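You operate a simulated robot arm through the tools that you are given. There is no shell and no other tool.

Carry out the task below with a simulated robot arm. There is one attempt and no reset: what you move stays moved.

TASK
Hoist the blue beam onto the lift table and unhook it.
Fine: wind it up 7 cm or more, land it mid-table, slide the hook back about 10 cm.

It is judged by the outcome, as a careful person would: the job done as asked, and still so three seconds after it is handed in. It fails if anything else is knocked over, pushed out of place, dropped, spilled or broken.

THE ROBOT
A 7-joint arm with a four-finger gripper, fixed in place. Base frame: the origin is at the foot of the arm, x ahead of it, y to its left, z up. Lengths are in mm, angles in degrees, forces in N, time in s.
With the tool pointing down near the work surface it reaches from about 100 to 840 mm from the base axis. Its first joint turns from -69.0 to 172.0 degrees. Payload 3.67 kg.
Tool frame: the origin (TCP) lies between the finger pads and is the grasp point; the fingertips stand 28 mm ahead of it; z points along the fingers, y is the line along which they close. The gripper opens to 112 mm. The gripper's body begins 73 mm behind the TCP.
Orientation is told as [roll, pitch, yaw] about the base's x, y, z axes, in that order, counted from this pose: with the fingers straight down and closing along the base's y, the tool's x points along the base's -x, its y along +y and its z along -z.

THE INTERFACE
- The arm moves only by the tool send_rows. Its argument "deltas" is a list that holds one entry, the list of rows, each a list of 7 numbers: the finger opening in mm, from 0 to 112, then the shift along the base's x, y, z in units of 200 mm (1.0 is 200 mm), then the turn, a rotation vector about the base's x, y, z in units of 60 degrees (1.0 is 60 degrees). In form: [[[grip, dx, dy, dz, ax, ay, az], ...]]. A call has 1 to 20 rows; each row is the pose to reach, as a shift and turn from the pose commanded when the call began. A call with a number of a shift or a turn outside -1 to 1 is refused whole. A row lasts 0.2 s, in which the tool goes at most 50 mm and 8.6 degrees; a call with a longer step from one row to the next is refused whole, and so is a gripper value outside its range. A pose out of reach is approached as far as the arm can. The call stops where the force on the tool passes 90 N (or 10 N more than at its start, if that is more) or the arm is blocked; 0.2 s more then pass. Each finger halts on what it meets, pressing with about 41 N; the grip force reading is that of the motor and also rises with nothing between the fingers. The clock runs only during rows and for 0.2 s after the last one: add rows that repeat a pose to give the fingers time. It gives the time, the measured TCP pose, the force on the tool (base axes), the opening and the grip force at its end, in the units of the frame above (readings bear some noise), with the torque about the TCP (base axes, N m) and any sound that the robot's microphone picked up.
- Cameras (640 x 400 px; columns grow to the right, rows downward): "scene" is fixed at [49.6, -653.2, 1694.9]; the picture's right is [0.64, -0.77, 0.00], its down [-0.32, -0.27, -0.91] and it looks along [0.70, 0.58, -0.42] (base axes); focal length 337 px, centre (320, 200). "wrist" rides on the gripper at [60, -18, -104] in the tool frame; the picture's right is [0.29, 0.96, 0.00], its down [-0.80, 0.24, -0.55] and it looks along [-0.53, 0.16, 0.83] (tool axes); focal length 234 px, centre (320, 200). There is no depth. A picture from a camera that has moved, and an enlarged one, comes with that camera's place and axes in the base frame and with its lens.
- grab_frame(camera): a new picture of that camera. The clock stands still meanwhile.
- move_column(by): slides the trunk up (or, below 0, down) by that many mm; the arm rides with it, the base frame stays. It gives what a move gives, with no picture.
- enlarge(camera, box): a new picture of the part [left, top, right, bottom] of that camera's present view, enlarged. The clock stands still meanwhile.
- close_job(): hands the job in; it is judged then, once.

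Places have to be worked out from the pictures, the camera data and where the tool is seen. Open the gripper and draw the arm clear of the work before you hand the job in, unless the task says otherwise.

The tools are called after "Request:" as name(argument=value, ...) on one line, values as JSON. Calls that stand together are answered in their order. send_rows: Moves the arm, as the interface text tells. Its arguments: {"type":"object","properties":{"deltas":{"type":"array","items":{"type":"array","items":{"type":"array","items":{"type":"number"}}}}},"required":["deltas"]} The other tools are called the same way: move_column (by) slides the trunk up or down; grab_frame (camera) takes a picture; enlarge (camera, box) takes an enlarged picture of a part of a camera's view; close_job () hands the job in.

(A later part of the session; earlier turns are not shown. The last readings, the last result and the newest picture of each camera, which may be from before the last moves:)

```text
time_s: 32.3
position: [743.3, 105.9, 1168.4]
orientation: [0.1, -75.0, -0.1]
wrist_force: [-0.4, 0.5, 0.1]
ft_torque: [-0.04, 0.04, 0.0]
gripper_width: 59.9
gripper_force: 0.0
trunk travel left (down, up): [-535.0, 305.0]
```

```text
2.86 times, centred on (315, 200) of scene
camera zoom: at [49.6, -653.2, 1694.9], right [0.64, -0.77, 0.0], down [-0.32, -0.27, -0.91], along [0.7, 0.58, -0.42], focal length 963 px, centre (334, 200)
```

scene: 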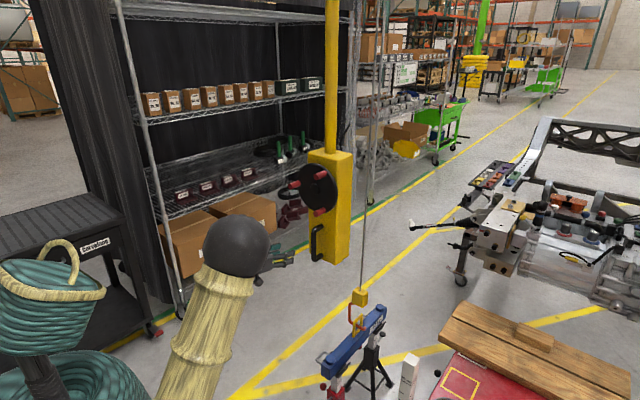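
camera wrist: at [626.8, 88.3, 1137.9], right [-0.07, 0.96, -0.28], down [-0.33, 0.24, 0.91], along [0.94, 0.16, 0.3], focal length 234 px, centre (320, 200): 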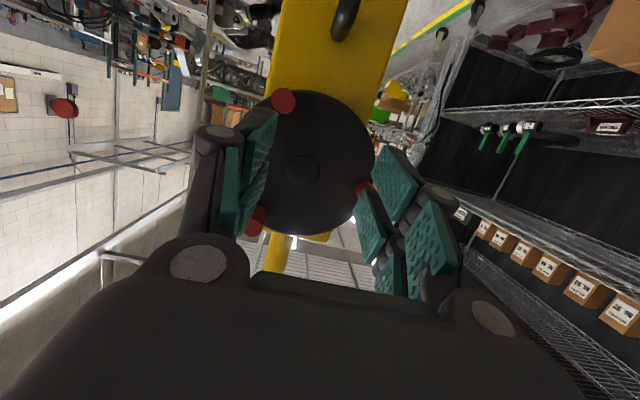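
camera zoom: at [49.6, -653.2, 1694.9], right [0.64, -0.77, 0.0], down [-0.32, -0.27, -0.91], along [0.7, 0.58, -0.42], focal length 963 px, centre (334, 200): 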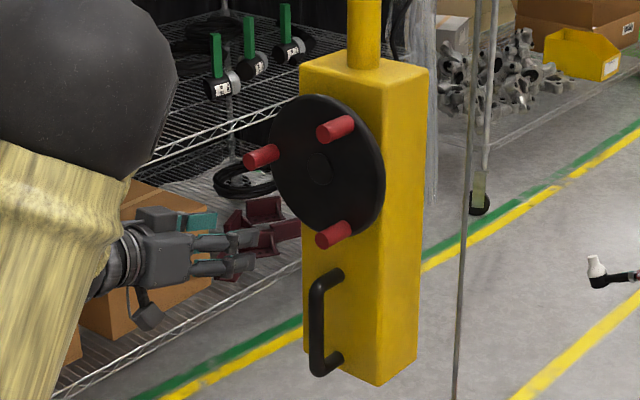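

Hub ≈ [939, 106, 1202], pegs at about 0°, 120°, 240° on an 80 mm radius (peg A at +y: y≈186, z≈1200; tips x≈897). I level the tool (pitch -90) and line up in front of peg A.

Request:
send_rows(deltas=[[[60, 0.1, 0.1, 0.05, 0, -0.06, 0], [60, 0.2, 0.2, 0.09, 0, -0.13, 0], [60, 0.3, 0.3, 0.13, 0, -0.19, 0], [60, 0.4, 0.4, 0.17, 0, -0.25, 0], [60, 0.45, 0.4, 0.17, 0, -0.25, 0]]])

Request:
grab_frame(camera="wrist")

Request:
enlarge(camera="scene", box=[240, 100, 370, 270])

```text
time_s: 33.5
position: [832.9, 186.7, 1201.7]
orientation: [80.0, -89.9, -80.0]
wrist_force: [0.8, 0.4, -0.5]
ft_torque: [0.01, 0.01, -0.01]
gripper_width: 59.8
gripper_force: 0.1
trunk travel left (down, up): [-535.0, 305.0]
```

```text
taken
camera wrist: at [728.1, 169.2, 1143.4], right [0.0, 0.96, -0.29], down [-0.55, 0.24, 0.8], along [0.83, 0.16, 0.53], focal length 234 px, centre (320, 200)
```

wrist: 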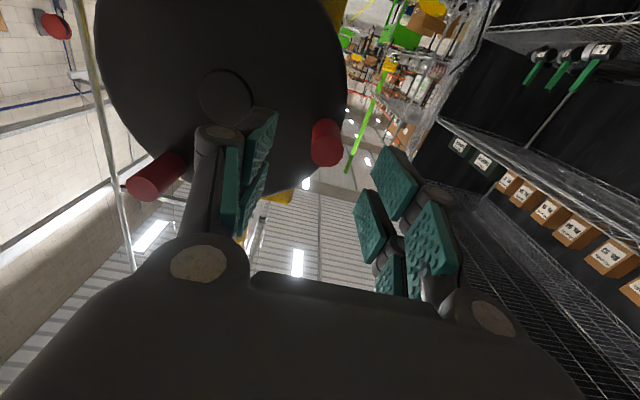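

```text
2.35 times, centred on (305, 185) of scene
camera zoom: at [49.6, -653.2, 1694.9], right [0.64, -0.77, 0.0], down [-0.32, -0.27, -0.91], along [0.7, 0.58, -0.42], focal length 793 px, centre (355, 235)
```

zoom: 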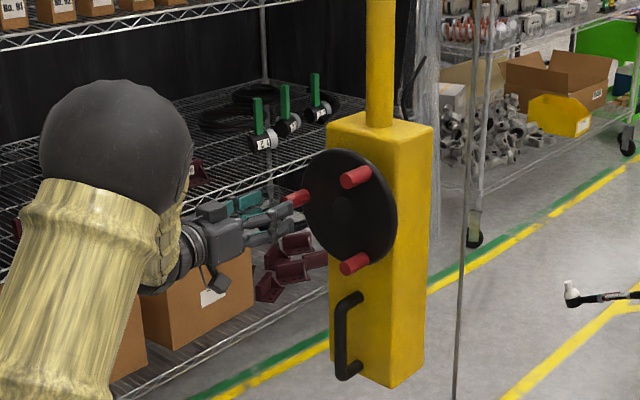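

Peg A is about y≈192, z≈1203, tip near x≈880. I shift +5 mm in y, advance to x≈900 and close on the peg.

Request:
send_rows(deltas=[[[60, 0.05, 0.025, 0.005, 0, 0, 0], [60, 0.15, 0.025, 0.005, 0, 0, 0], [60, 0.25, 0.025, 0.005, 0, 0, 0], [60, 0.335, 0.025, 0.005, 0, 0, 0], [60, 0.335, 0.025, 0.005, 0, 0, 0]]])

Request:
grab_frame(camera="wrist")

Request:
enlarge(camera="scene", box=[240, 100, 370, 270])

```text
time_s: 34.7
position: [900.0, 192.6, 1201.2]
orientation: [67.4, -89.9, -67.4]
wrist_force: [-0.5, 0.5, 0.3]
ft_torque: [0.01, 0.01, 0.01]
gripper_width: 60.0
gripper_force: 0.1
trunk travel left (down, up): [-535.0, 305.0]
```

```text
taken
camera wrist: at [795.7, 174.4, 1143.1], right [0.0, 0.96, -0.29], down [-0.55, 0.24, 0.8], along [0.83, 0.16, 0.53], focal length 234 px, centre (320, 200)
```

wrist: 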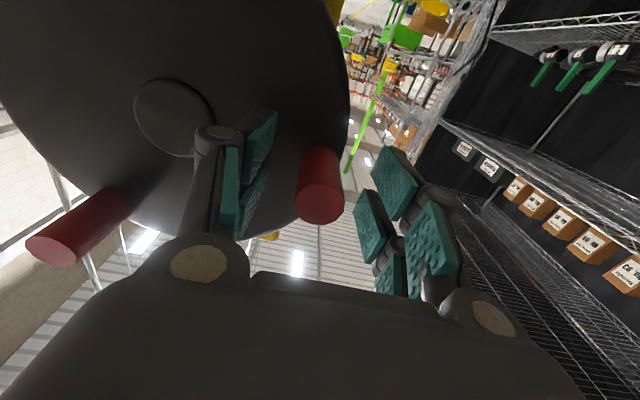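

```text
2.35 times, centred on (305, 185) of scene
camera zoom: at [49.6, -653.2, 1694.9], right [0.64, -0.77, 0.0], down [-0.32, -0.27, -0.91], along [0.7, 0.58, -0.42], focal length 793 px, centre (355, 235)
```

zoom: 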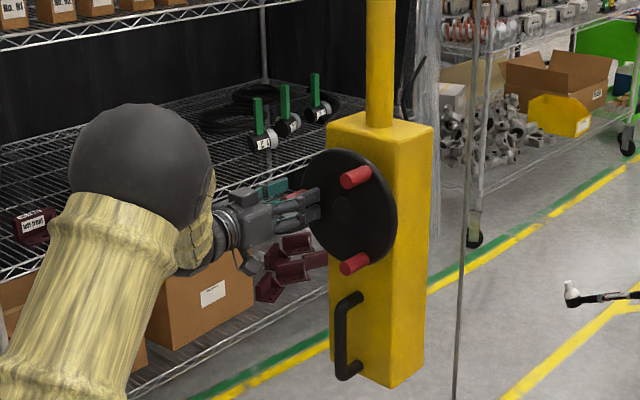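

The peg sits centred between the fingers. I close on it.

Request:
send_rows(deltas=[[[40, 0, 0, 0, 0, 0, 0], [20, 0, 0, 0, 0, 0, 0], [0, 0, 0, 0, 0, 0, 0], [0, 0, 0, 0, 0, 0, 0]]])

Request:
enlarge(camera="scene", box=[310, 260, 410, 360])

```text
time_s: 35.7
position: [899.3, 194.0, 1201.9]
orientation: [45.7, -90.0, -45.9]
wrist_force: [-1.5, -1.3, 0.1]
ft_torque: [0.0, 0.03, -0.08]
gripper_width: 21.4
gripper_force: 45.1
trunk travel left (down, up): [-535.0, 305.0]
```

```text
4.00 times, centred on (360, 310) of scene
camera zoom: at [49.6, -653.2, 1694.9], right [0.64, -0.77, 0.0], down [-0.32, -0.27, -0.91], along [0.7, 0.58, -0.42], focal length 1349 px, centre (160, -240)
```

zoom: 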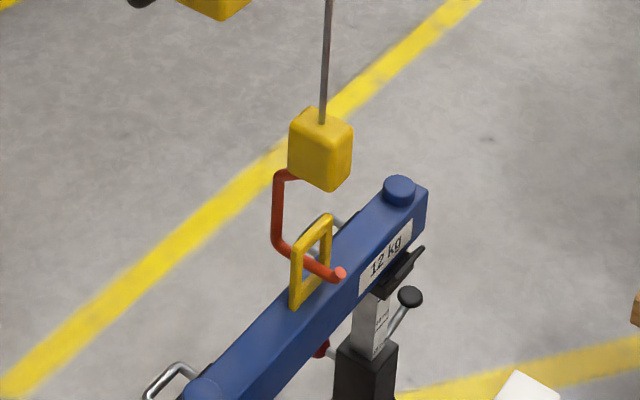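

Peg gripped (22 mm), at y≈194 → crank radius about 87 mm about hub [y≈107, z≈1202]. I try a small turn: peg A upward by about 12°, watching the hook.

Request:
send_rows(deltas=[[[0, 0, -0.0004, 0.019, 0, 0, 0], [0, 0, -0.0015, 0.038, 0, 0, 0], [0, 0, -0.0034, 0.057, 0, 0, 0], [0, 0, -0.006, 0.076, 0, 0, 0], [0, 0, -0.0095, 0.09, 0, 0, 0], [0, 0, -0.0095, 0.09, 0, 0, 0]]])

Request:
enlarge(camera="scene", box=[310, 260, 410, 360])

Request:
enlarge(camera="scene", box=[240, 100, 370, 270])

```text
time_s: 37.1
position: [899.4, 191.7, 1219.0]
orientation: [-28.1, -89.9, 28.1]
wrist_force: [-25.2, -1.1, -39.3]
ft_torque: [2.71, 1.7, 0.59]
gripper_width: 21.3
gripper_force: 45.3
trunk travel left (down, up): [-535.0, 305.0]
```

```text
4.00 times, centred on (360, 310) of scene
camera zoom: at [49.6, -653.2, 1694.9], right [0.64, -0.77, 0.0], down [-0.32, -0.27, -0.91], along [0.7, 0.58, -0.42], focal length 1349 px, centre (160, -240)
```

zoom: 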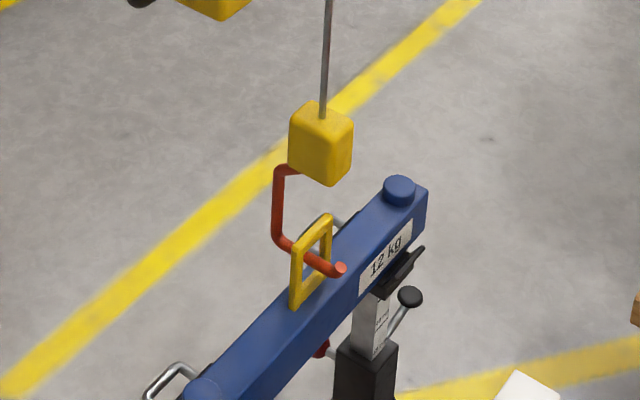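

```text
2.35 times, centred on (305, 185) of scene
camera zoom: at [49.6, -653.2, 1694.9], right [0.64, -0.77, 0.0], down [-0.32, -0.27, -0.91], along [0.7, 0.58, -0.42], focal length 793 px, centre (355, 235)
```

zoom: 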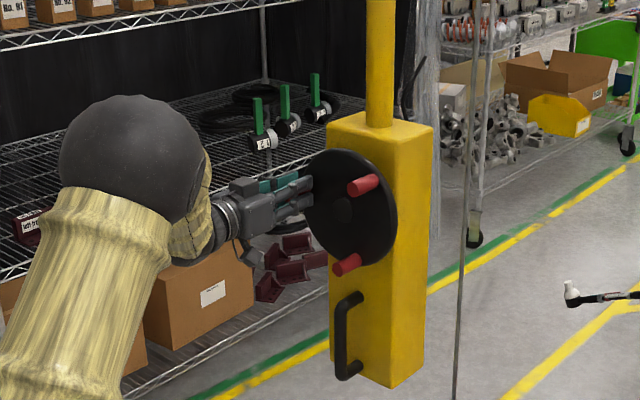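

Peg-up turns raise the hook (about 6 mm for 12°, i.e. ~29 mm per rad). The 2.7 N·m torque comes from the grip not rolling with the wheel, so I'll roll the tool with it; first I release and back off to check the wheel holds.

Request:
send_rows(deltas=[[[60, 0, 0, 0, 0, 0, 0], [60, 0, 0, 0, 0, 0, 0], [60, -0.1, 0, 0, 0, 0, 0], [60, -0.25, 0, 0, 0, 0, 0], [60, -0.4, 0, 0, 0, 0, 0]]])

Request:
grab_frame(camera="wrist")

Request:
enlarge(camera="scene", box=[310, 260, 410, 360])

Request:
enlarge(camera="scene", box=[240, 100, 370, 270])

```text
time_s: 38.3
position: [817.1, 190.6, 1224.9]
orientation: [170.5, -89.9, -170.6]
wrist_force: [0.8, 0.8, 0.0]
ft_torque: [0.0, 0.0, 0.0]
gripper_width: 60.2
gripper_force: 0.0
trunk travel left (down, up): [-535.0, 305.0]
```

```text
taken
camera wrist: at [712.8, 172.2, 1165.0], right [0.0, 0.96, -0.29], down [-0.55, 0.24, 0.8], along [0.83, 0.16, 0.53], focal length 234 px, centre (320, 200)
```

wrist: 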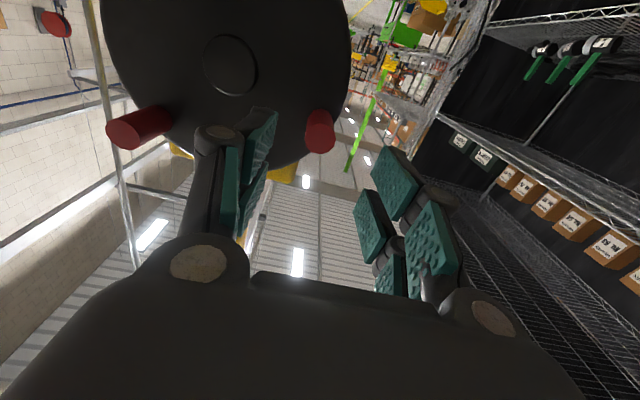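

```text
4.00 times, centred on (360, 310) of scene
camera zoom: at [49.6, -653.2, 1694.9], right [0.64, -0.77, 0.0], down [-0.32, -0.27, -0.91], along [0.7, 0.58, -0.42], focal length 1349 px, centre (160, -240)
```

zoom: 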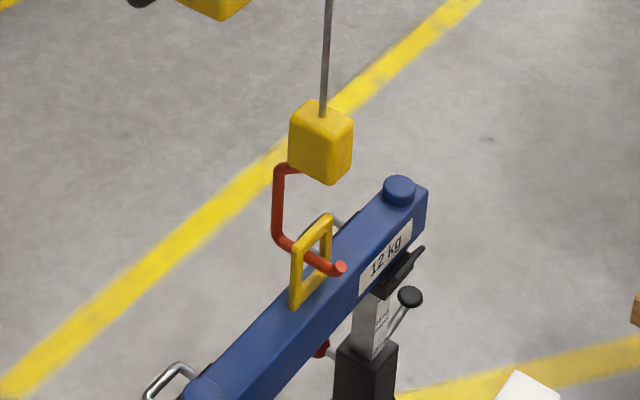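

```text
2.35 times, centred on (305, 185) of scene
camera zoom: at [49.6, -653.2, 1694.9], right [0.64, -0.77, 0.0], down [-0.32, -0.27, -0.91], along [0.7, 0.58, -0.42], focal length 793 px, centre (355, 235)
```

zoom: 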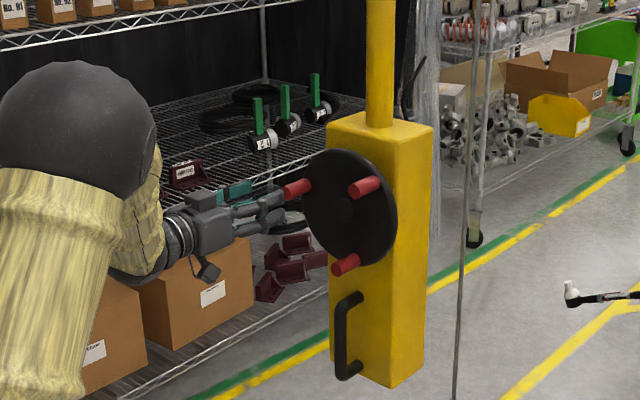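

The wheel holds by itself unloaded; hub ≈ [y 105, z 1201], wheel turned by ~12.7°. Peg B (now at ~133°, ≈ y 46, z 1265) suits a 120° arc with the tool rolling from -47° to +60°, gripping radially; I move in front of it.

Request:
send_rows(deltas=[[[60, 0, -0.12, 0.034, -0.131, 0, 0], [60, 0, -0.24, 0.068, -0.262, 0, 0], [60, 0, -0.36, 0.1, -0.393, 0, 0], [60, 0, -0.48, 0.135, -0.525, 0, 0], [60, 0, -0.6, 0.17, -0.656, 0, 0], [60, 0, -0.72, 0.2025, -0.788, 0, 0], [60, 0, -0.72, 0.2025, -0.788, 0, 0]]])

Request:
grab_frame(camera="wrist")

Request:
enlarge(camera="scene", box=[240, 100, 370, 270])

```text
time_s: 39.9
position: [821.0, 45.6, 1260.6]
orientation: [-90.0, -42.7, 89.9]
wrist_force: [0.3, 1.0, 0.2]
ft_torque: [0.0, 0.02, 0.01]
gripper_width: 60.1
gripper_force: 0.2
trunk travel left (down, up): [-535.0, 305.0]
```

```text
taken
camera wrist: at [715.9, -11.4, 1234.0], right [0.0, 0.44, -0.9], down [-0.55, 0.75, 0.36], along [0.83, 0.5, 0.24], focal length 234 px, centre (320, 200)
```

wrist: 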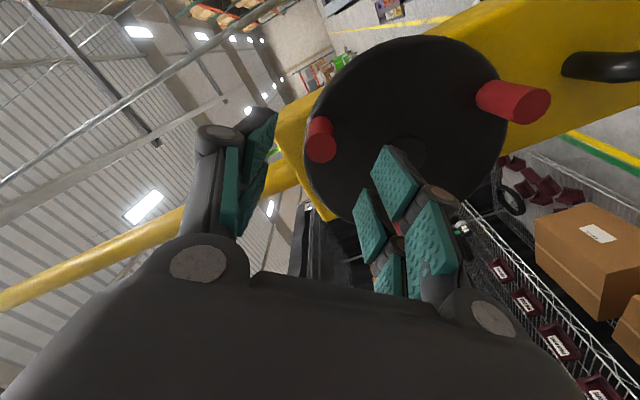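

```text
2.35 times, centred on (305, 185) of scene
camera zoom: at [49.6, -653.2, 1694.9], right [0.64, -0.77, 0.0], down [-0.32, -0.27, -0.91], along [0.7, 0.58, -0.42], focal length 793 px, centre (355, 235)
```

zoom: 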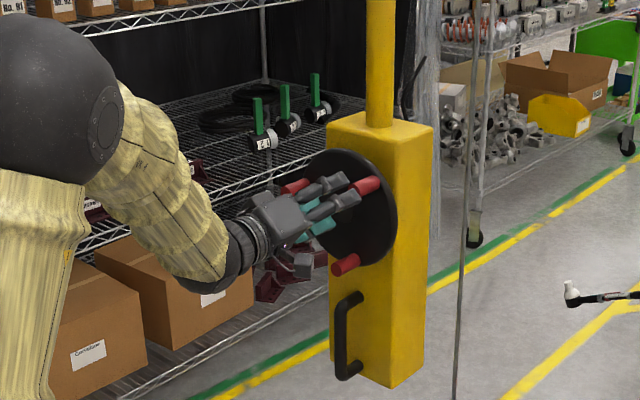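

Peg B lines up between the fingers. I advance 80 mm and close on it.

Request:
send_rows(deltas=[[[60, 0.12, -0.005, 0, 0, 0, 0], [60, 0.24, -0.005, 0, 0, 0, 0], [60, 0.36, -0.005, 0, 0, 0, 0], [60, 0.4, -0.005, 0, 0, 0, 0], [30, 0.4, -0.005, 0, 0, 0, 0], [0, 0.4, -0.005, 0, 0, 0, 0], [0, 0.4, -0.005, 0, 0, 0, 0]]])

Request:
grab_frame(camera="wrist")

```text
time_s: 41.5
position: [901.2, 45.9, 1258.8]
orientation: [-90.0, -42.8, 90.0]
wrist_force: [-3.1, 7.4, -7.8]
ft_torque: [-0.02, 0.21, 0.27]
gripper_width: 22.3
gripper_force: 45.4
trunk travel left (down, up): [-535.0, 305.0]
```

```text
taken
camera wrist: at [795.9, -10.3, 1233.3], right [0.0, 0.44, -0.9], down [-0.55, 0.75, 0.36], along [0.83, 0.5, 0.24], focal length 234 px, centre (320, 200)
```

wrist: 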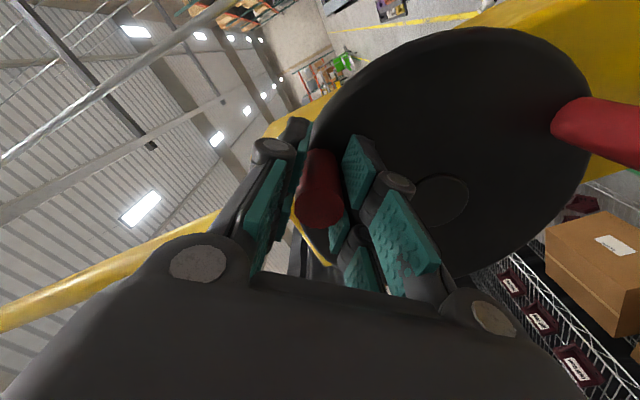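

Combining both grips gives hub = [y 107.6, z 1196.6], crank radius 87 mm. I turn 20° on this circle, rolling the tool along, and check forces.

Request:
send_rows(deltas=[[[0, 0, -0.0178, -0.0336, 0.068, 0, 0], [0, 0, -0.0369, -0.0572, 0.135, 0, 0], [0, 0, -0.0544, -0.0821, 0.202, 0, 0], [0, 0, -0.07, -0.1081, 0.268, 0, 0], [0, 0, -0.0838, -0.1352, 0.335, 0, 0], [0, 0, -0.0838, -0.1352, 0.335, 0, 0]]])

Request:
enlarge(camera="scene", box=[310, 260, 410, 360])

Request:
grab_frame(camera="wrist")

```text
time_s: 42.9
position: [900.5, 29.3, 1232.8]
orientation: [-89.9, -62.8, 89.9]
wrist_force: [-2.6, 13.1, -0.7]
ft_torque: [0.08, 0.17, 0.5]
gripper_width: 21.7
gripper_force: 45.0
trunk travel left (down, up): [-535.0, 305.0]
```

```text
4.00 times, centred on (360, 310) of scene
camera zoom: at [49.6, -653.2, 1694.9], right [0.64, -0.77, 0.0], down [-0.32, -0.27, -0.91], along [0.7, 0.58, -0.42], focal length 1349 px, centre (160, -240)
```

zoom: 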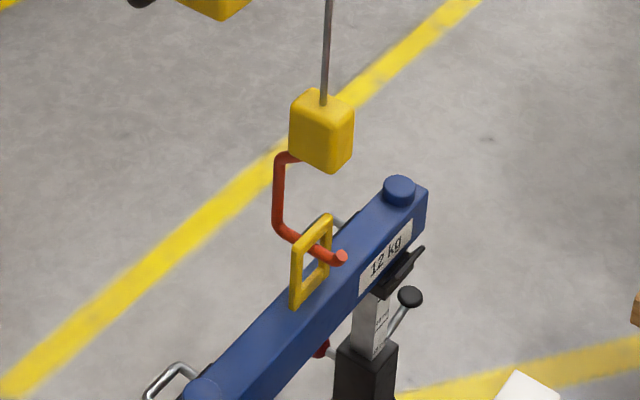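

```text
taken
camera wrist: at [795.8, -14.7, 1189.4], right [0.0, 0.72, -0.69], down [-0.55, 0.58, 0.6], along [0.83, 0.38, 0.4], focal length 234 px, centre (320, 200)
```

wrist: 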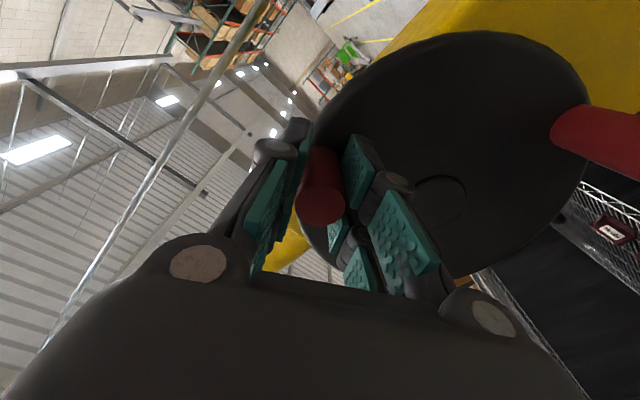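

Smooth with negligible torque; the hook rose ~13 mm and is now about to touch the top of the eye. I turn 12° more to take up the load.

Request:
send_rows(deltas=[[[0, 0, -0.009, -0.0209, 0.05, 0, 0], [0, 0, -0.017, -0.0423, 0.1, 0, 0], [0, 0, -0.0239, -0.064, 0.15, 0, 0], [0, 0, -0.0296, -0.086, 0.2, 0, 0], [0, 0, -0.0296, -0.086, 0.2, 0, 0]]])

Request:
enlarge(camera="scene", box=[310, 260, 410, 360])

```text
time_s: 44.1
position: [901.2, 22.7, 1217.3]
orientation: [-90.0, -74.8, 90.0]
wrist_force: [2.4, 16.1, 2.7]
ft_torque: [0.36, -0.09, 0.61]
gripper_width: 21.3
gripper_force: 45.1
trunk travel left (down, up): [-535.0, 305.0]
```

```text
4.00 times, centred on (360, 310) of scene
camera zoom: at [49.6, -653.2, 1694.9], right [0.64, -0.77, 0.0], down [-0.32, -0.27, -0.91], along [0.7, 0.58, -0.42], focal length 1349 px, centre (160, -240)
```

zoom: 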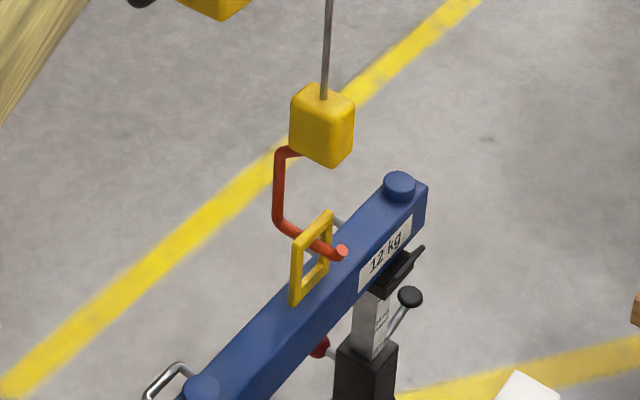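

The beam begins to lift, with only small tool forces (the winch holds itself). I check whether the beam rises level before continuing.

Request:
enlarge(camera="scene", box=[300, 270, 420, 400])

Request:
grab_frame(camera="scene")

```text
3.08 times, centred on (360, 335) of scene
camera zoom: at [49.6, -653.2, 1694.9], right [0.64, -0.77, 0.0], down [-0.32, -0.27, -0.91], along [0.7, 0.58, -0.42], focal length 1038 px, centre (197, -215)
```

zoom: 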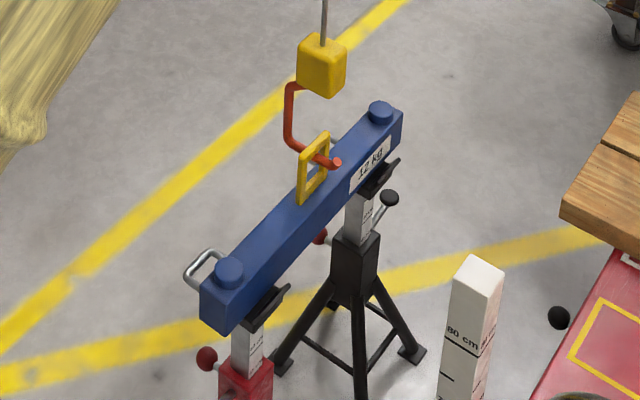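

```text
taken
```

scene: 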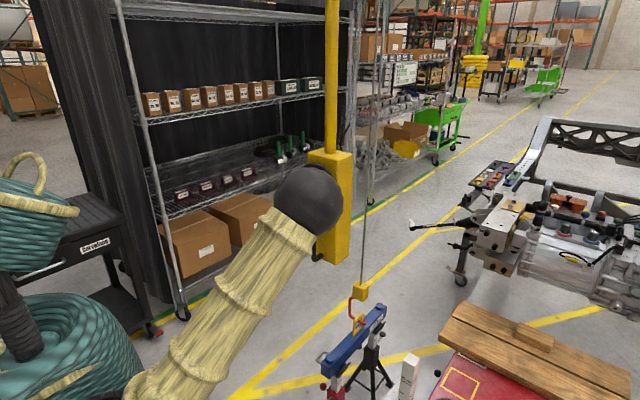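

The beam sits nearly level. I continue winding on the circle to φ≈199° (32° more), then check.

Request:
send_rows(deltas=[[[0, 0, -0.0034, -0.0302, 0.0667, 0, 0], [0, 0, -0.007, -0.0602, 0.1333, 0, 0], [0, 0, -0.0086, -0.0903, 0.2, 0, 0], [0, 0, -0.0081, -0.1205, 0.2667, 0, 0], [0, 0, -0.0055, -0.1506, 0.3333, 0, 0], [0, 0, -0.0007, -0.1804, 0.4, 0, 0], [0, 0, 0.0061, -0.2098, 0.4667, 0, 0], [0, 0, 0.0149, -0.2387, 0.5333, 0, 0], [0, 0, 0.0149, -0.2387, 0.5333, 0, 0]]])

Request:
enlarge(camera="scene", box=[300, 270, 420, 400])

Request:
grab_frame(camera="wrist")

```text
time_s: 46.1
position: [900.3, 27.5, 1170.7]
orientation: [90.2, -73.2, -90.2]
wrist_force: [25.3, 22.8, 25.0]
ft_torque: [0.86, -0.8, 0.39]
gripper_width: 21.4
gripper_force: 44.9
trunk travel left (down, up): [-535.0, 305.0]
```

```text
3.08 times, centred on (360, 335) of scene
camera zoom: at [49.6, -653.2, 1694.9], right [0.64, -0.77, 0.0], down [-0.32, -0.27, -0.91], along [0.7, 0.58, -0.42], focal length 1038 px, centre (197, -215)
```

zoom: 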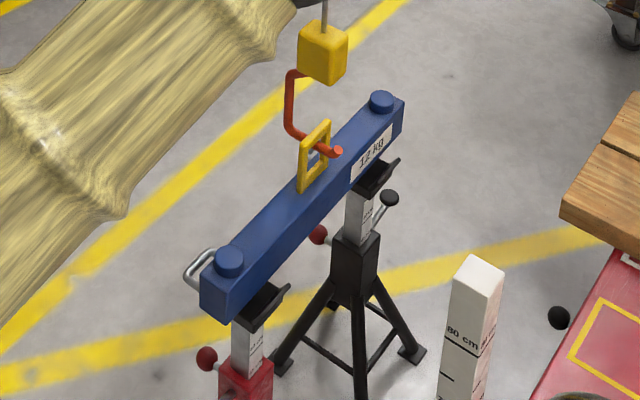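

```text
taken
camera wrist: at [796.0, 26.8, 1109.1], right [0.0, 1.0, 0.0], down [-0.56, 0.0, 0.83], along [0.83, 0.0, 0.56], focal length 234 px, centre (320, 200)
```

wrist: 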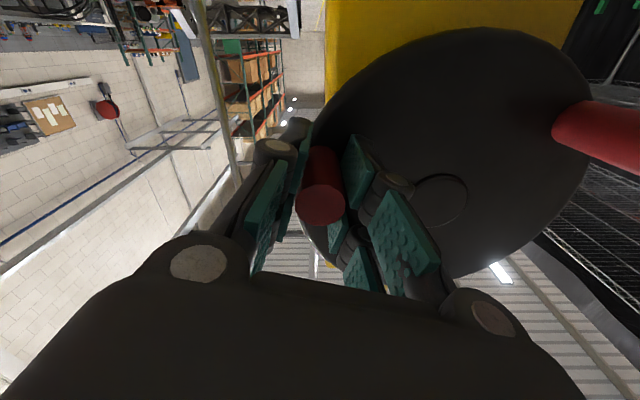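

The lift rate is ~35 mm per rad and the beam is about 24 mm up, level. I continue the arc to φ≈239°.

Request:
send_rows(deltas=[[[0, 0, 0.0109, -0.0282, 0.0667, 0, 0], [0, 0, 0.0236, -0.0556, 0.1333, 0, 0], [0, 0, 0.0382, -0.082, 0.2, 0, 0], [0, 0, 0.0547, -0.1073, 0.2667, 0, 0], [0, 0, 0.0729, -0.1314, 0.3333, 0, 0], [0, 0, 0.0927, -0.1542, 0.4, 0, 0], [0, 0, 0.114, -0.1755, 0.4667, 0, 0], [0, 0, 0.1368, -0.1953, 0.5333, 0, 0], [0, 0, 0.1609, -0.2135, 0.6, 0, 0], [0, 0, 0.1862, -0.23, 0.6667, 0, 0], [0, 0, 0.1862, -0.23, 0.6667, 0, 0]]])

Request:
enlarge(camera="scene", box=[300, 270, 420, 400])

Request:
grab_frame(camera="wrist")

```text
time_s: 48.5
position: [900.9, 64.1, 1127.6]
orientation: [90.2, -33.1, -90.1]
wrist_force: [31.0, 22.7, 42.3]
ft_torque: [0.15, -0.97, -0.03]
gripper_width: 21.6
gripper_force: 45.6
trunk travel left (down, up): [-535.0, 305.0]
```

```text
3.08 times, centred on (360, 335) of scene
camera zoom: at [49.6, -653.2, 1694.9], right [0.64, -0.77, 0.0], down [-0.32, -0.27, -0.91], along [0.7, 0.58, -0.42], focal length 1038 px, centre (197, -215)
```

zoom: 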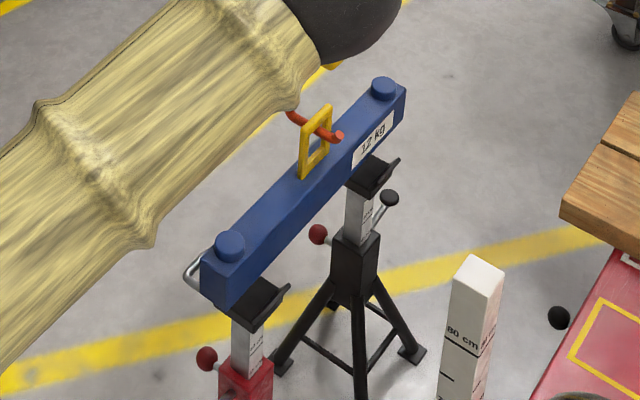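

```text
taken
camera wrist: at [795.9, 103.7, 1079.3], right [0.0, 0.76, 0.64], down [-0.56, -0.54, 0.64], along [0.83, -0.36, 0.43], focal length 234 px, centre (320, 200)
```

wrist: 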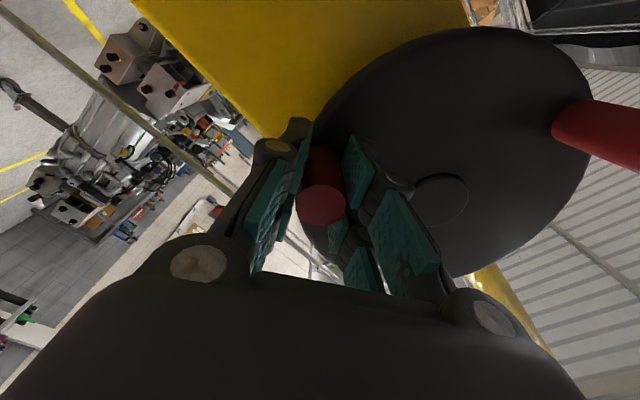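

The beam is ~48 mm up; tangential load on the tool is almost nil, so the winch is self-holding. The remaining force is radial (my hub z was ~4 mm low: hub ≈ [107.5, 1200.8], r≈85.7), so I relieve that first, then open slightly.

Request:
send_rows(deltas=[[[0, 0, 0.003, 0.012, 0, 0, 0], [0, 0, 0.005, 0.024, 0, 0, 0], [0, 0, 0.005, 0.024, 0, 0, 0]]])

Request:
send_rows(deltas=[[[22, 0, 0, 0, 0, 0, 0], [24, 0, 0, 0, 0, 0, 0], [27, 0, 0, 0, 0, 0, 0]]])

Request:
enlarge(camera="scene", box=[300, 270, 420, 400])

Request:
grab_frame(camera="wrist")

```text
time_s: 49.3
position: [901.1, 63.7, 1127.3]
orientation: [89.6, -33.3, -89.7]
wrist_force: [6.5, 10.4, 12.0]
ft_torque: [-0.25, -1.35, 0.23]
gripper_width: 21.0
gripper_force: 44.8
trunk travel left (down, up): [-535.0, 305.0]
```

```text
time_s: 50.1
position: [902.1, 61.7, 1128.7]
orientation: [89.9, -33.1, -90.0]
wrist_force: [0.3, -0.6, -0.4]
ft_torque: [0.05, 0.01, 0.02]
gripper_width: 27.2
gripper_force: 0.1
trunk travel left (down, up): [-535.0, 305.0]
```

```text
3.08 times, centred on (360, 335) of scene
camera zoom: at [49.6, -653.2, 1694.9], right [0.64, -0.77, 0.0], down [-0.32, -0.27, -0.91], along [0.7, 0.58, -0.42], focal length 1038 px, centre (197, -215)
```

zoom: 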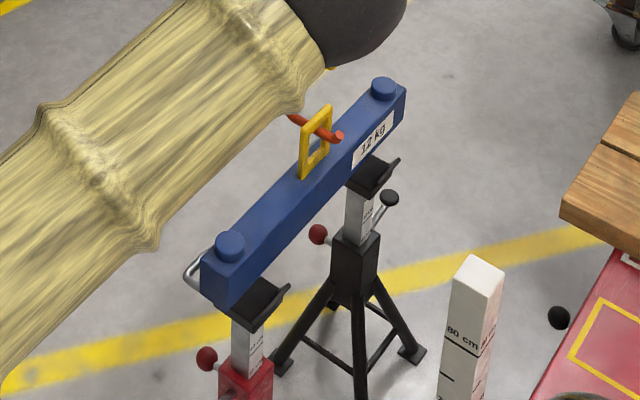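

```text
taken
camera wrist: at [797.3, 101.3, 1082.2], right [0.0, 0.76, 0.64], down [-0.55, -0.54, 0.64], along [0.83, -0.36, 0.42], focal length 234 px, centre (320, 200)
```

wrist: 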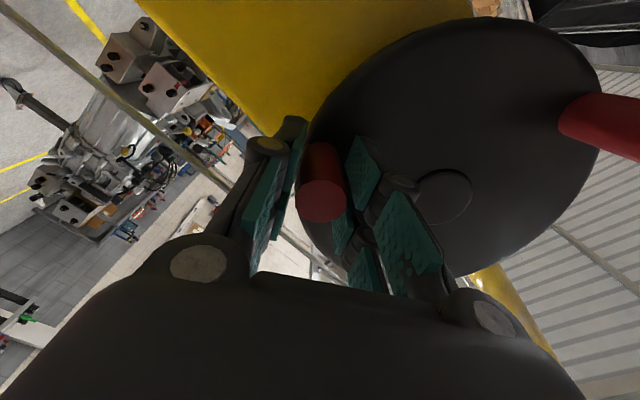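

Released with zero force and the beam stays up: the winch holds. I back off and roll back toward peg A (now at ~119°, [y 65.6, z 1275.5]) in two calls.

Request:
send_rows(deltas=[[[60, 0, 0, 0, 0, 0, 0], [60, -0.15, 0, 0, 0, 0, 0], [60, -0.4, 0, 0, 0, 0, 0], [60, -0.4, 0, 0.06, -0.143, 0, 0], [60, -0.4, 0, 0.12, -0.286, 0, 0], [60, -0.4, 0, 0.18, -0.429, 0, 0], [60, -0.4, 0, 0.24, -0.572, 0, 0], [60, -0.4, 0, 0.3, -0.715, 0, 0], [60, -0.4, 0, 0.36, -0.858, 0, 0], [60, -0.4, 0, 0.42, -0.983, 0, 0]]])

```text
time_s: 52.3
position: [818.9, 63.1, 1214.4]
orientation: [-89.0, -87.7, 89.1]
wrist_force: [-0.1, 0.0, -0.5]
ft_torque: [-0.03, 0.01, 0.0]
gripper_width: 60.0
gripper_force: 0.0
trunk travel left (down, up): [-535.0, 305.0]
```

Now at roll ≈ -2°; I roll a further -58° and rise 61 mm to line up with peg A.

Request:
send_rows(deltas=[[[60, 0, 0.002, 0.045, -0.139, 0, 0], [60, 0, 0.004, 0.09, -0.278, 0, 0], [60, 0, 0.006, 0.135, -0.417, 0, 0], [60, 0, 0.008, 0.18, -0.556, 0, 0], [60, 0, 0.01, 0.225, -0.695, 0, 0], [60, 0, 0.0125, 0.27, -0.834, 0, 0], [60, 0, 0.0125, 0.305, -0.973, 0, 0], [60, 0, 0.0125, 0.305, -0.973, 0, 0]]])

Request:
grab_frame(camera="wrist")

Request:
grab_frame(camera="scene")

```text
time_s: 54.1
position: [820.9, 65.7, 1272.9]
orientation: [-90.0, -29.3, 89.9]
wrist_force: [-0.2, -0.3, -0.4]
ft_torque: [0.02, -0.01, 0.04]
gripper_width: 60.0
gripper_force: 0.2
trunk travel left (down, up): [-535.0, 305.0]
```

```text
taken
camera wrist: at [716.6, 3.8, 1260.9], right [0.0, 0.22, -0.98], down [-0.55, 0.81, 0.18], along [0.83, 0.54, 0.12], focal length 234 px, centre (320, 200)
```

wrist: 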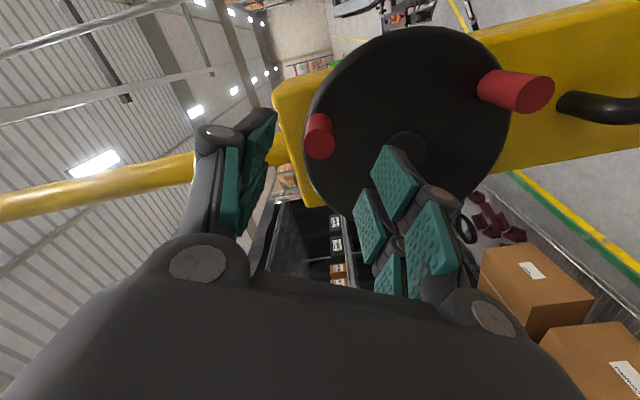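

```text
taken
```

scene: 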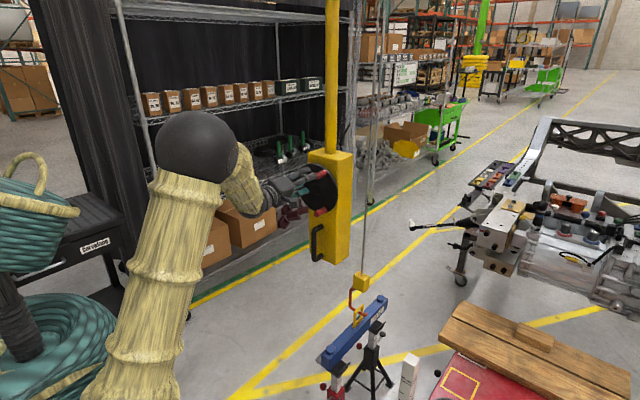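

Peg A lines up as before. I advance 80 mm and close on it.

Request:
send_rows(deltas=[[[60, 0.12, -0.005, 0.005, 0, 0, 0], [60, 0.24, -0.005, 0.005, 0, 0, 0], [60, 0.36, -0.005, 0.005, 0, 0, 0], [60, 0.4, -0.005, 0.005, 0, 0, 0], [30, 0.4, -0.005, 0.005, 0, 0, 0], [0, 0.4, -0.005, 0.005, 0, 0, 0], [0, 0.4, -0.005, 0.005, 0, 0, 0]]])

Request:
grab_frame(camera="wrist")

```text
time_s: 55.7
position: [901.9, 64.1, 1273.8]
orientation: [-90.0, -29.5, 90.0]
wrist_force: [1.9, 3.4, -1.2]
ft_torque: [0.07, 0.13, 0.18]
gripper_width: 21.6
gripper_force: 45.4
trunk travel left (down, up): [-535.0, 305.0]
```

```text
taken
camera wrist: at [796.5, 2.8, 1261.1], right [0.0, 0.22, -0.98], down [-0.55, 0.81, 0.18], along [0.83, 0.54, 0.12], focal length 234 px, centre (320, 200)
```

wrist: 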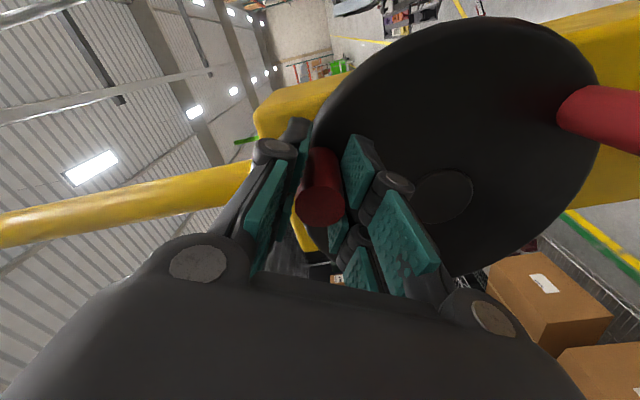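

Gripped at φ≈120.7°. I wind a further 59° (≈36 mm) along the refitted circle.

Request:
send_rows(deltas=[[[0, 0, -0.0282, -0.0148, 0.0717, 0, 0], [0, 0, -0.052, -0.0328, 0.1383, 0, 0], [0, 0, -0.0746, -0.0524, 0.205, 0, 0], [0, 0, -0.0957, -0.0735, 0.2717, 0, 0], [0, 0, -0.1153, -0.096, 0.3383, 0, 0], [0, 0, -0.1332, -0.1198, 0.405, 0, 0], [0, 0, -0.1495, -0.1448, 0.4717, 0, 0], [0, 0, -0.1639, -0.1709, 0.5383, 0, 0], [0, 0, -0.1765, -0.198, 0.605, 0, 0], [0, 0, -0.1872, -0.2258, 0.6717, 0, 0], [0, 0, -0.196, -0.2544, 0.7383, 0, 0], [0, 0, -0.2027, -0.2835, 0.805, 0, 0], [0, 0, -0.2073, -0.3129, 0.8717, 0, 0], [0, 0, -0.2099, -0.3427, 0.9383, 0, 0], [0, 0, -0.2105, -0.365, 0.9883, 0, 0], [0, 0, -0.2105, -0.365, 0.9883, 0, 0]]])

Request:
grab_frame(camera="scene")

Request:
enlarge(camera="scene", box=[300, 270, 420, 400])

```text
time_s: 59.1
position: [900.9, 21.7, 1200.7]
orientation: [-84.9, -88.9, 84.8]
wrist_force: [20.7, -1.3, 18.7]
ft_torque: [0.92, -0.86, -0.18]
gripper_width: 21.2
gripper_force: 45.2
trunk travel left (down, up): [-535.0, 305.0]
```

```text
taken
```

scene: 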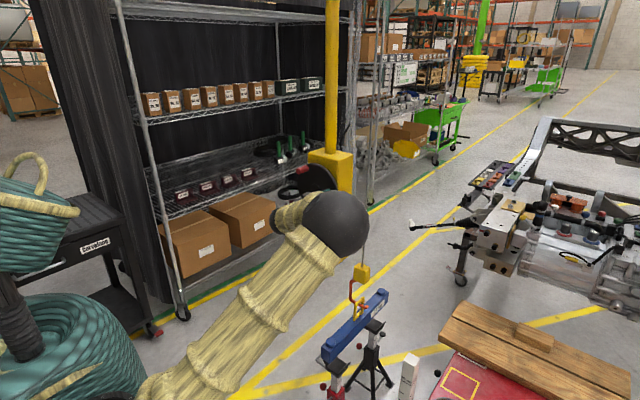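

```text
3.08 times, centred on (360, 335) of scene
camera zoom: at [49.6, -653.2, 1694.9], right [0.64, -0.77, 0.0], down [-0.32, -0.27, -0.91], along [0.7, 0.58, -0.42], focal length 1038 px, centre (197, -215)
```

zoom: 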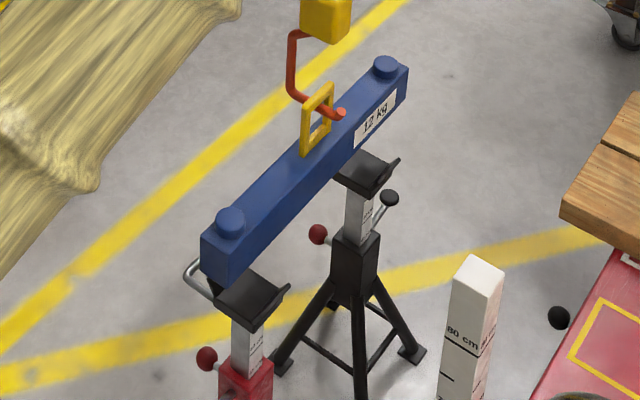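

The beam is about 80 mm up and level, clear above both stand heads. I wind 24° more (~15 mm) for margin.

Request:
send_rows(deltas=[[[0, 0, 0.001, -0.0298, 0.0667, 0, 0], [0, 0, 0.0042, -0.0595, 0.1333, 0, 0], [0, 0, 0.0094, -0.0889, 0.2, 0, 0], [0, 0, 0.0166, -0.1179, 0.2667, 0, 0], [0, 0, 0.0258, -0.1462, 0.3333, 0, 0], [0, 0, 0.037, -0.1739, 0.4, 0, 0], [0, 0, 0.037, -0.1739, 0.4, 0, 0]]])

Request:
enlarge(camera="scene", box=[300, 250, 420, 400])

Request:
enlarge(camera="scene", box=[420, 280, 640, 400])

```text
time_s: 60.7
position: [900.2, 28.9, 1166.1]
orientation: [89.7, -67.1, -89.7]
wrist_force: [8.3, -10.2, 4.7]
ft_torque: [0.6, 0.29, -0.94]
gripper_width: 21.3
gripper_force: 45.4
trunk travel left (down, up): [-535.0, 305.0]
```

```text
2.67 times, centred on (360, 325) of scene
camera zoom: at [49.6, -653.2, 1694.9], right [0.64, -0.77, 0.0], down [-0.32, -0.27, -0.91], along [0.7, 0.58, -0.42], focal length 899 px, centre (213, -133)
```

zoom: 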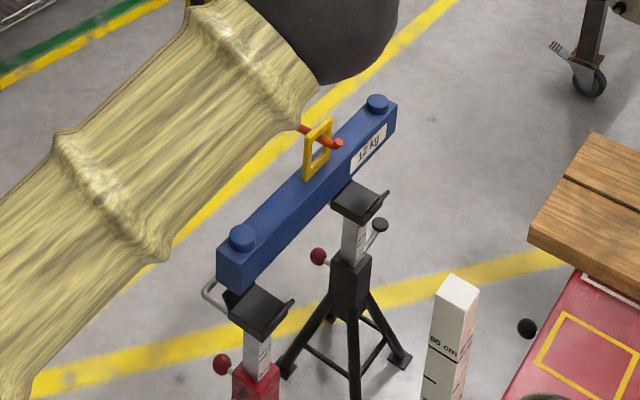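

```text
2.91 times, centred on (530, 340) of scene
camera zoom: at [49.6, -653.2, 1694.9], right [0.64, -0.77, 0.0], down [-0.32, -0.27, -0.91], along [0.7, 0.58, -0.42], focal length 981 px, centre (-291, -207)
```

zoom: 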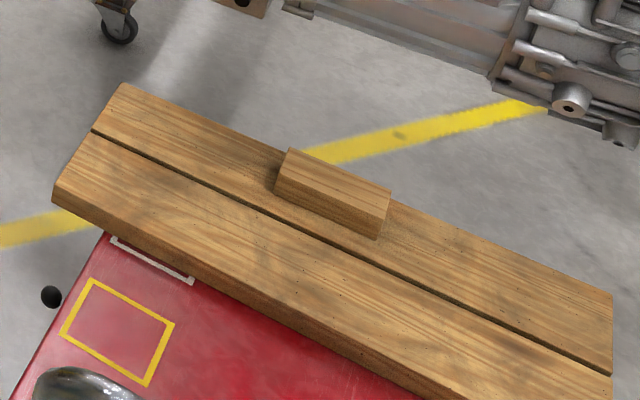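

The beam is now ~95 mm up, clear. I release the peg, back off, roll level, and then go look at the table from above to fix its centre.

Request:
send_rows(deltas=[[[24, 0, 0, 0, 0, 0, 0], [40, 0, 0, 0, 0, 0, 0], [60, 0, 0, 0, 0, 0, 0], [60, -0.15, 0, 0, 0, 0, 0], [60, -0.35, 0, 0, 0, 0, 0], [60, -0.55, 0, 0, -0.1, 0, 0], [60, -0.75, 0, 0, -0.2, 0, 0], [60, -0.95, 0, 0, -0.3, 0, 0], [60, -1.0, 0, 0, -0.38, 0, 0]]])

Request:
enlarge(camera="scene", box=[240, 130, 420, 400])

```text
time_s: 62.7
position: [701.1, 28.6, 1167.3]
orientation: [-56.5, -89.9, 56.3]
wrist_force: [0.5, 0.9, 0.8]
ft_torque: [0.04, 0.05, -0.01]
gripper_width: 60.3
gripper_force: 0.1
trunk travel left (down, up): [-535.0, 305.0]
```

```text
1.48 times, centred on (330, 265) of scene
camera zoom: at [49.6, -653.2, 1694.9], right [0.64, -0.77, 0.0], down [-0.32, -0.27, -0.91], along [0.7, 0.58, -0.42], focal length 500 px, centre (305, 104)
```

zoom: 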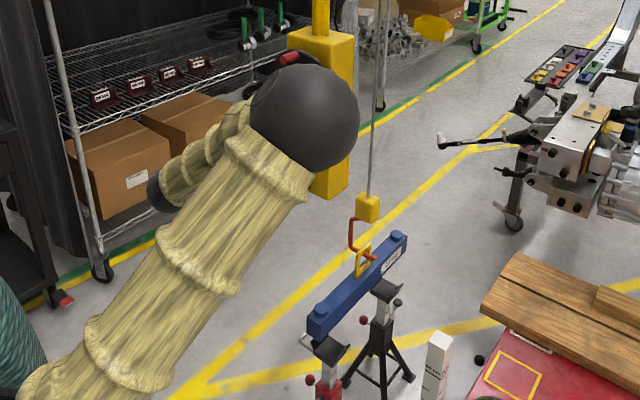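

The load holds. I pitch the tool down by 60° and swing toward -y at height to look at the table.

Request:
send_rows(deltas=[[[60, -0.07, -0.12, 0.07, 0, 0.14, 0], [60, -0.14, -0.24, 0.14, 0, 0.28, 0], [60, -0.21, -0.36, 0.21, 0, 0.42, 0], [60, -0.28, -0.48, 0.28, 0, 0.56, 0], [60, -0.35, -0.6, 0.35, 0, 0.7, 0], [60, -0.42, -0.74, 0.42, 0, 0.84, 0], [60, -0.5, -0.88, 0.5, 0, 0.98, 0], [60, -0.5, -1.0, 0.6, 0, 1.0, 0]]])

Request:
grab_frame(camera="wrist")

```text
time_s: 64.5
position: [601.1, -172.0, 1285.3]
orientation: [0.0, -29.9, 0.0]
wrist_force: [-0.3, 0.9, -0.1]
ft_torque: [0.03, -0.02, 0.02]
gripper_width: 59.8
gripper_force: 0.1
trunk travel left (down, up): [-535.0, 305.0]
```

```text
taken
camera wrist: at [497.3, -190.2, 1347.2], right [-0.25, 0.96, -0.14], down [0.42, 0.24, 0.88], along [0.87, 0.16, -0.46], focal length 234 px, centre (320, 200)
```

wrist: 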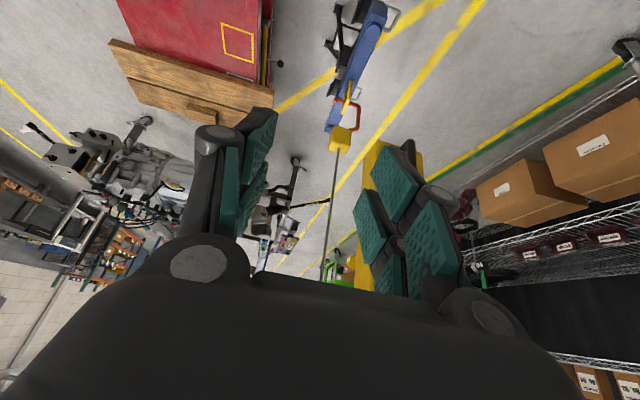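

I tilt down another 30° and move 200 mm further to -y for a full view of the table.

Request:
send_rows(deltas=[[[60, 0, -0.2, 0.1, 0, 0.1, 0], [60, 0, -0.4, 0.2, 0, 0.2, 0], [60, 0, -0.6, 0.3, 0, 0.3, 0], [60, 0, -0.8, 0.4, 0, 0.4, 0], [60, 0, -1.0, 0.5, 0, 0.5, 0]]])

Request:
grab_frame(camera="wrist")

```text
time_s: 65.7
position: [601.5, -373.3, 1385.4]
orientation: [0.1, 0.1, 0.0]
wrist_force: [0.4, 0.5, -1.2]
ft_torque: [0.01, 0.01, 0.0]
gripper_width: 60.2
gripper_force: 0.0
trunk travel left (down, up): [-535.0, 305.0]
```

```text
taken
camera wrist: at [541.9, -391.8, 1489.7], right [-0.29, 0.96, 0.0], down [0.8, 0.24, 0.55], along [0.53, 0.16, -0.83], focal length 234 px, centre (320, 200)
```

wrist: 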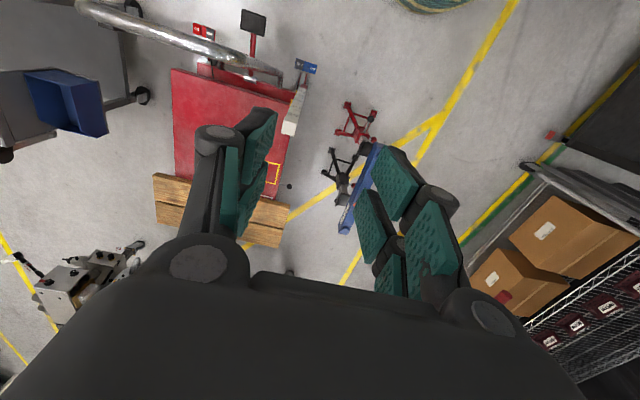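

The whole table outline is visible now; I enlarge it.

Request:
enlarge(camera="wrist", box=[140, 40, 340, 260])

Request:
enlarge(camera="wrist", box=[310, 80, 430, 250])

```text
1.82 times, centred on (240, 150) of wrist
camera zoom: at [541.9, -391.8, 1489.7], right [-0.29, 0.96, 0.0], down [0.8, 0.24, 0.55], along [0.53, 0.16, -0.83], focal length 426 px, centre (466, 291)
```

zoom: 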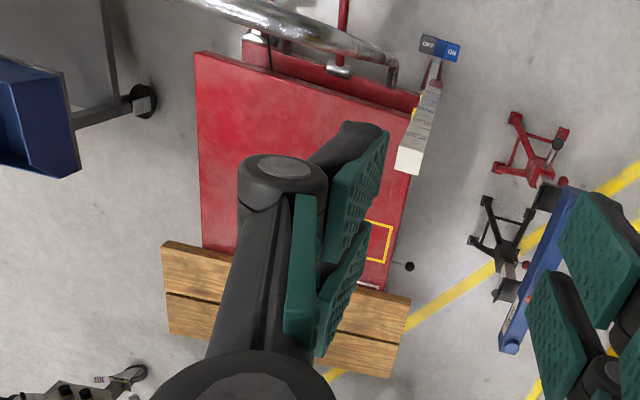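

```text
2.35 times, centred on (370, 165) of wrist
camera zoom: at [541.9, -391.8, 1489.7], right [-0.29, 0.96, 0.0], down [0.8, 0.24, 0.55], along [0.53, 0.16, -0.83], focal length 551 px, centre (202, 282)
```

zoom: 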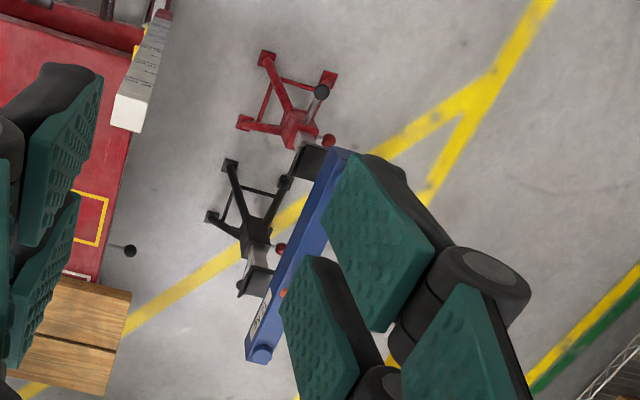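

Table top spans y ≈ -919…-420 (centre ≈ -669), x ≈ 780…1240; the beam (y≈-65) must travel ≈ -604 mm, i.e. handle from 107 to about -497. Before sliding I test the arm's reach in free air near that final handle place, coming in from above, starting with the pitch change.

Request:
send_rows(deltas=[[[60, 0.05, 0, -0.1, 0, -0.14, 0], [60, 0.1, 0, -0.2, 0, -0.28, 0], [60, 0.15, 0, -0.3, 0, -0.42, 0], [60, 0.2, 0, -0.4, 0, -0.56, 0], [60, 0.3, 0, -0.5, 0, -0.7, 0], [60, 0.4, 0, -0.6, 0, -0.84, 0], [60, 0.5, 0, -0.7, 0, -0.98, 0]]])

Request:
grab_frame(camera="scene")

```text
time_s: 67.3
position: [701.2, -369.9, 1245.0]
orientation: [0.1, -58.8, -0.2]
wrist_force: [0.4, 0.2, -0.4]
ft_torque: [0.0, 0.02, -0.04]
gripper_width: 59.9
gripper_force: 0.1
trunk travel left (down, up): [-535.0, 305.0]
```

```text
taken
```

scene: 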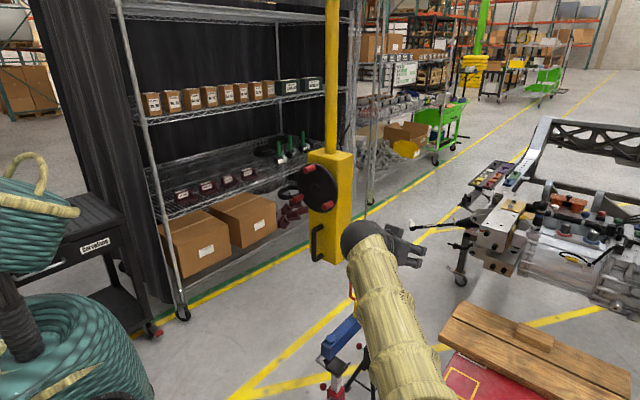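

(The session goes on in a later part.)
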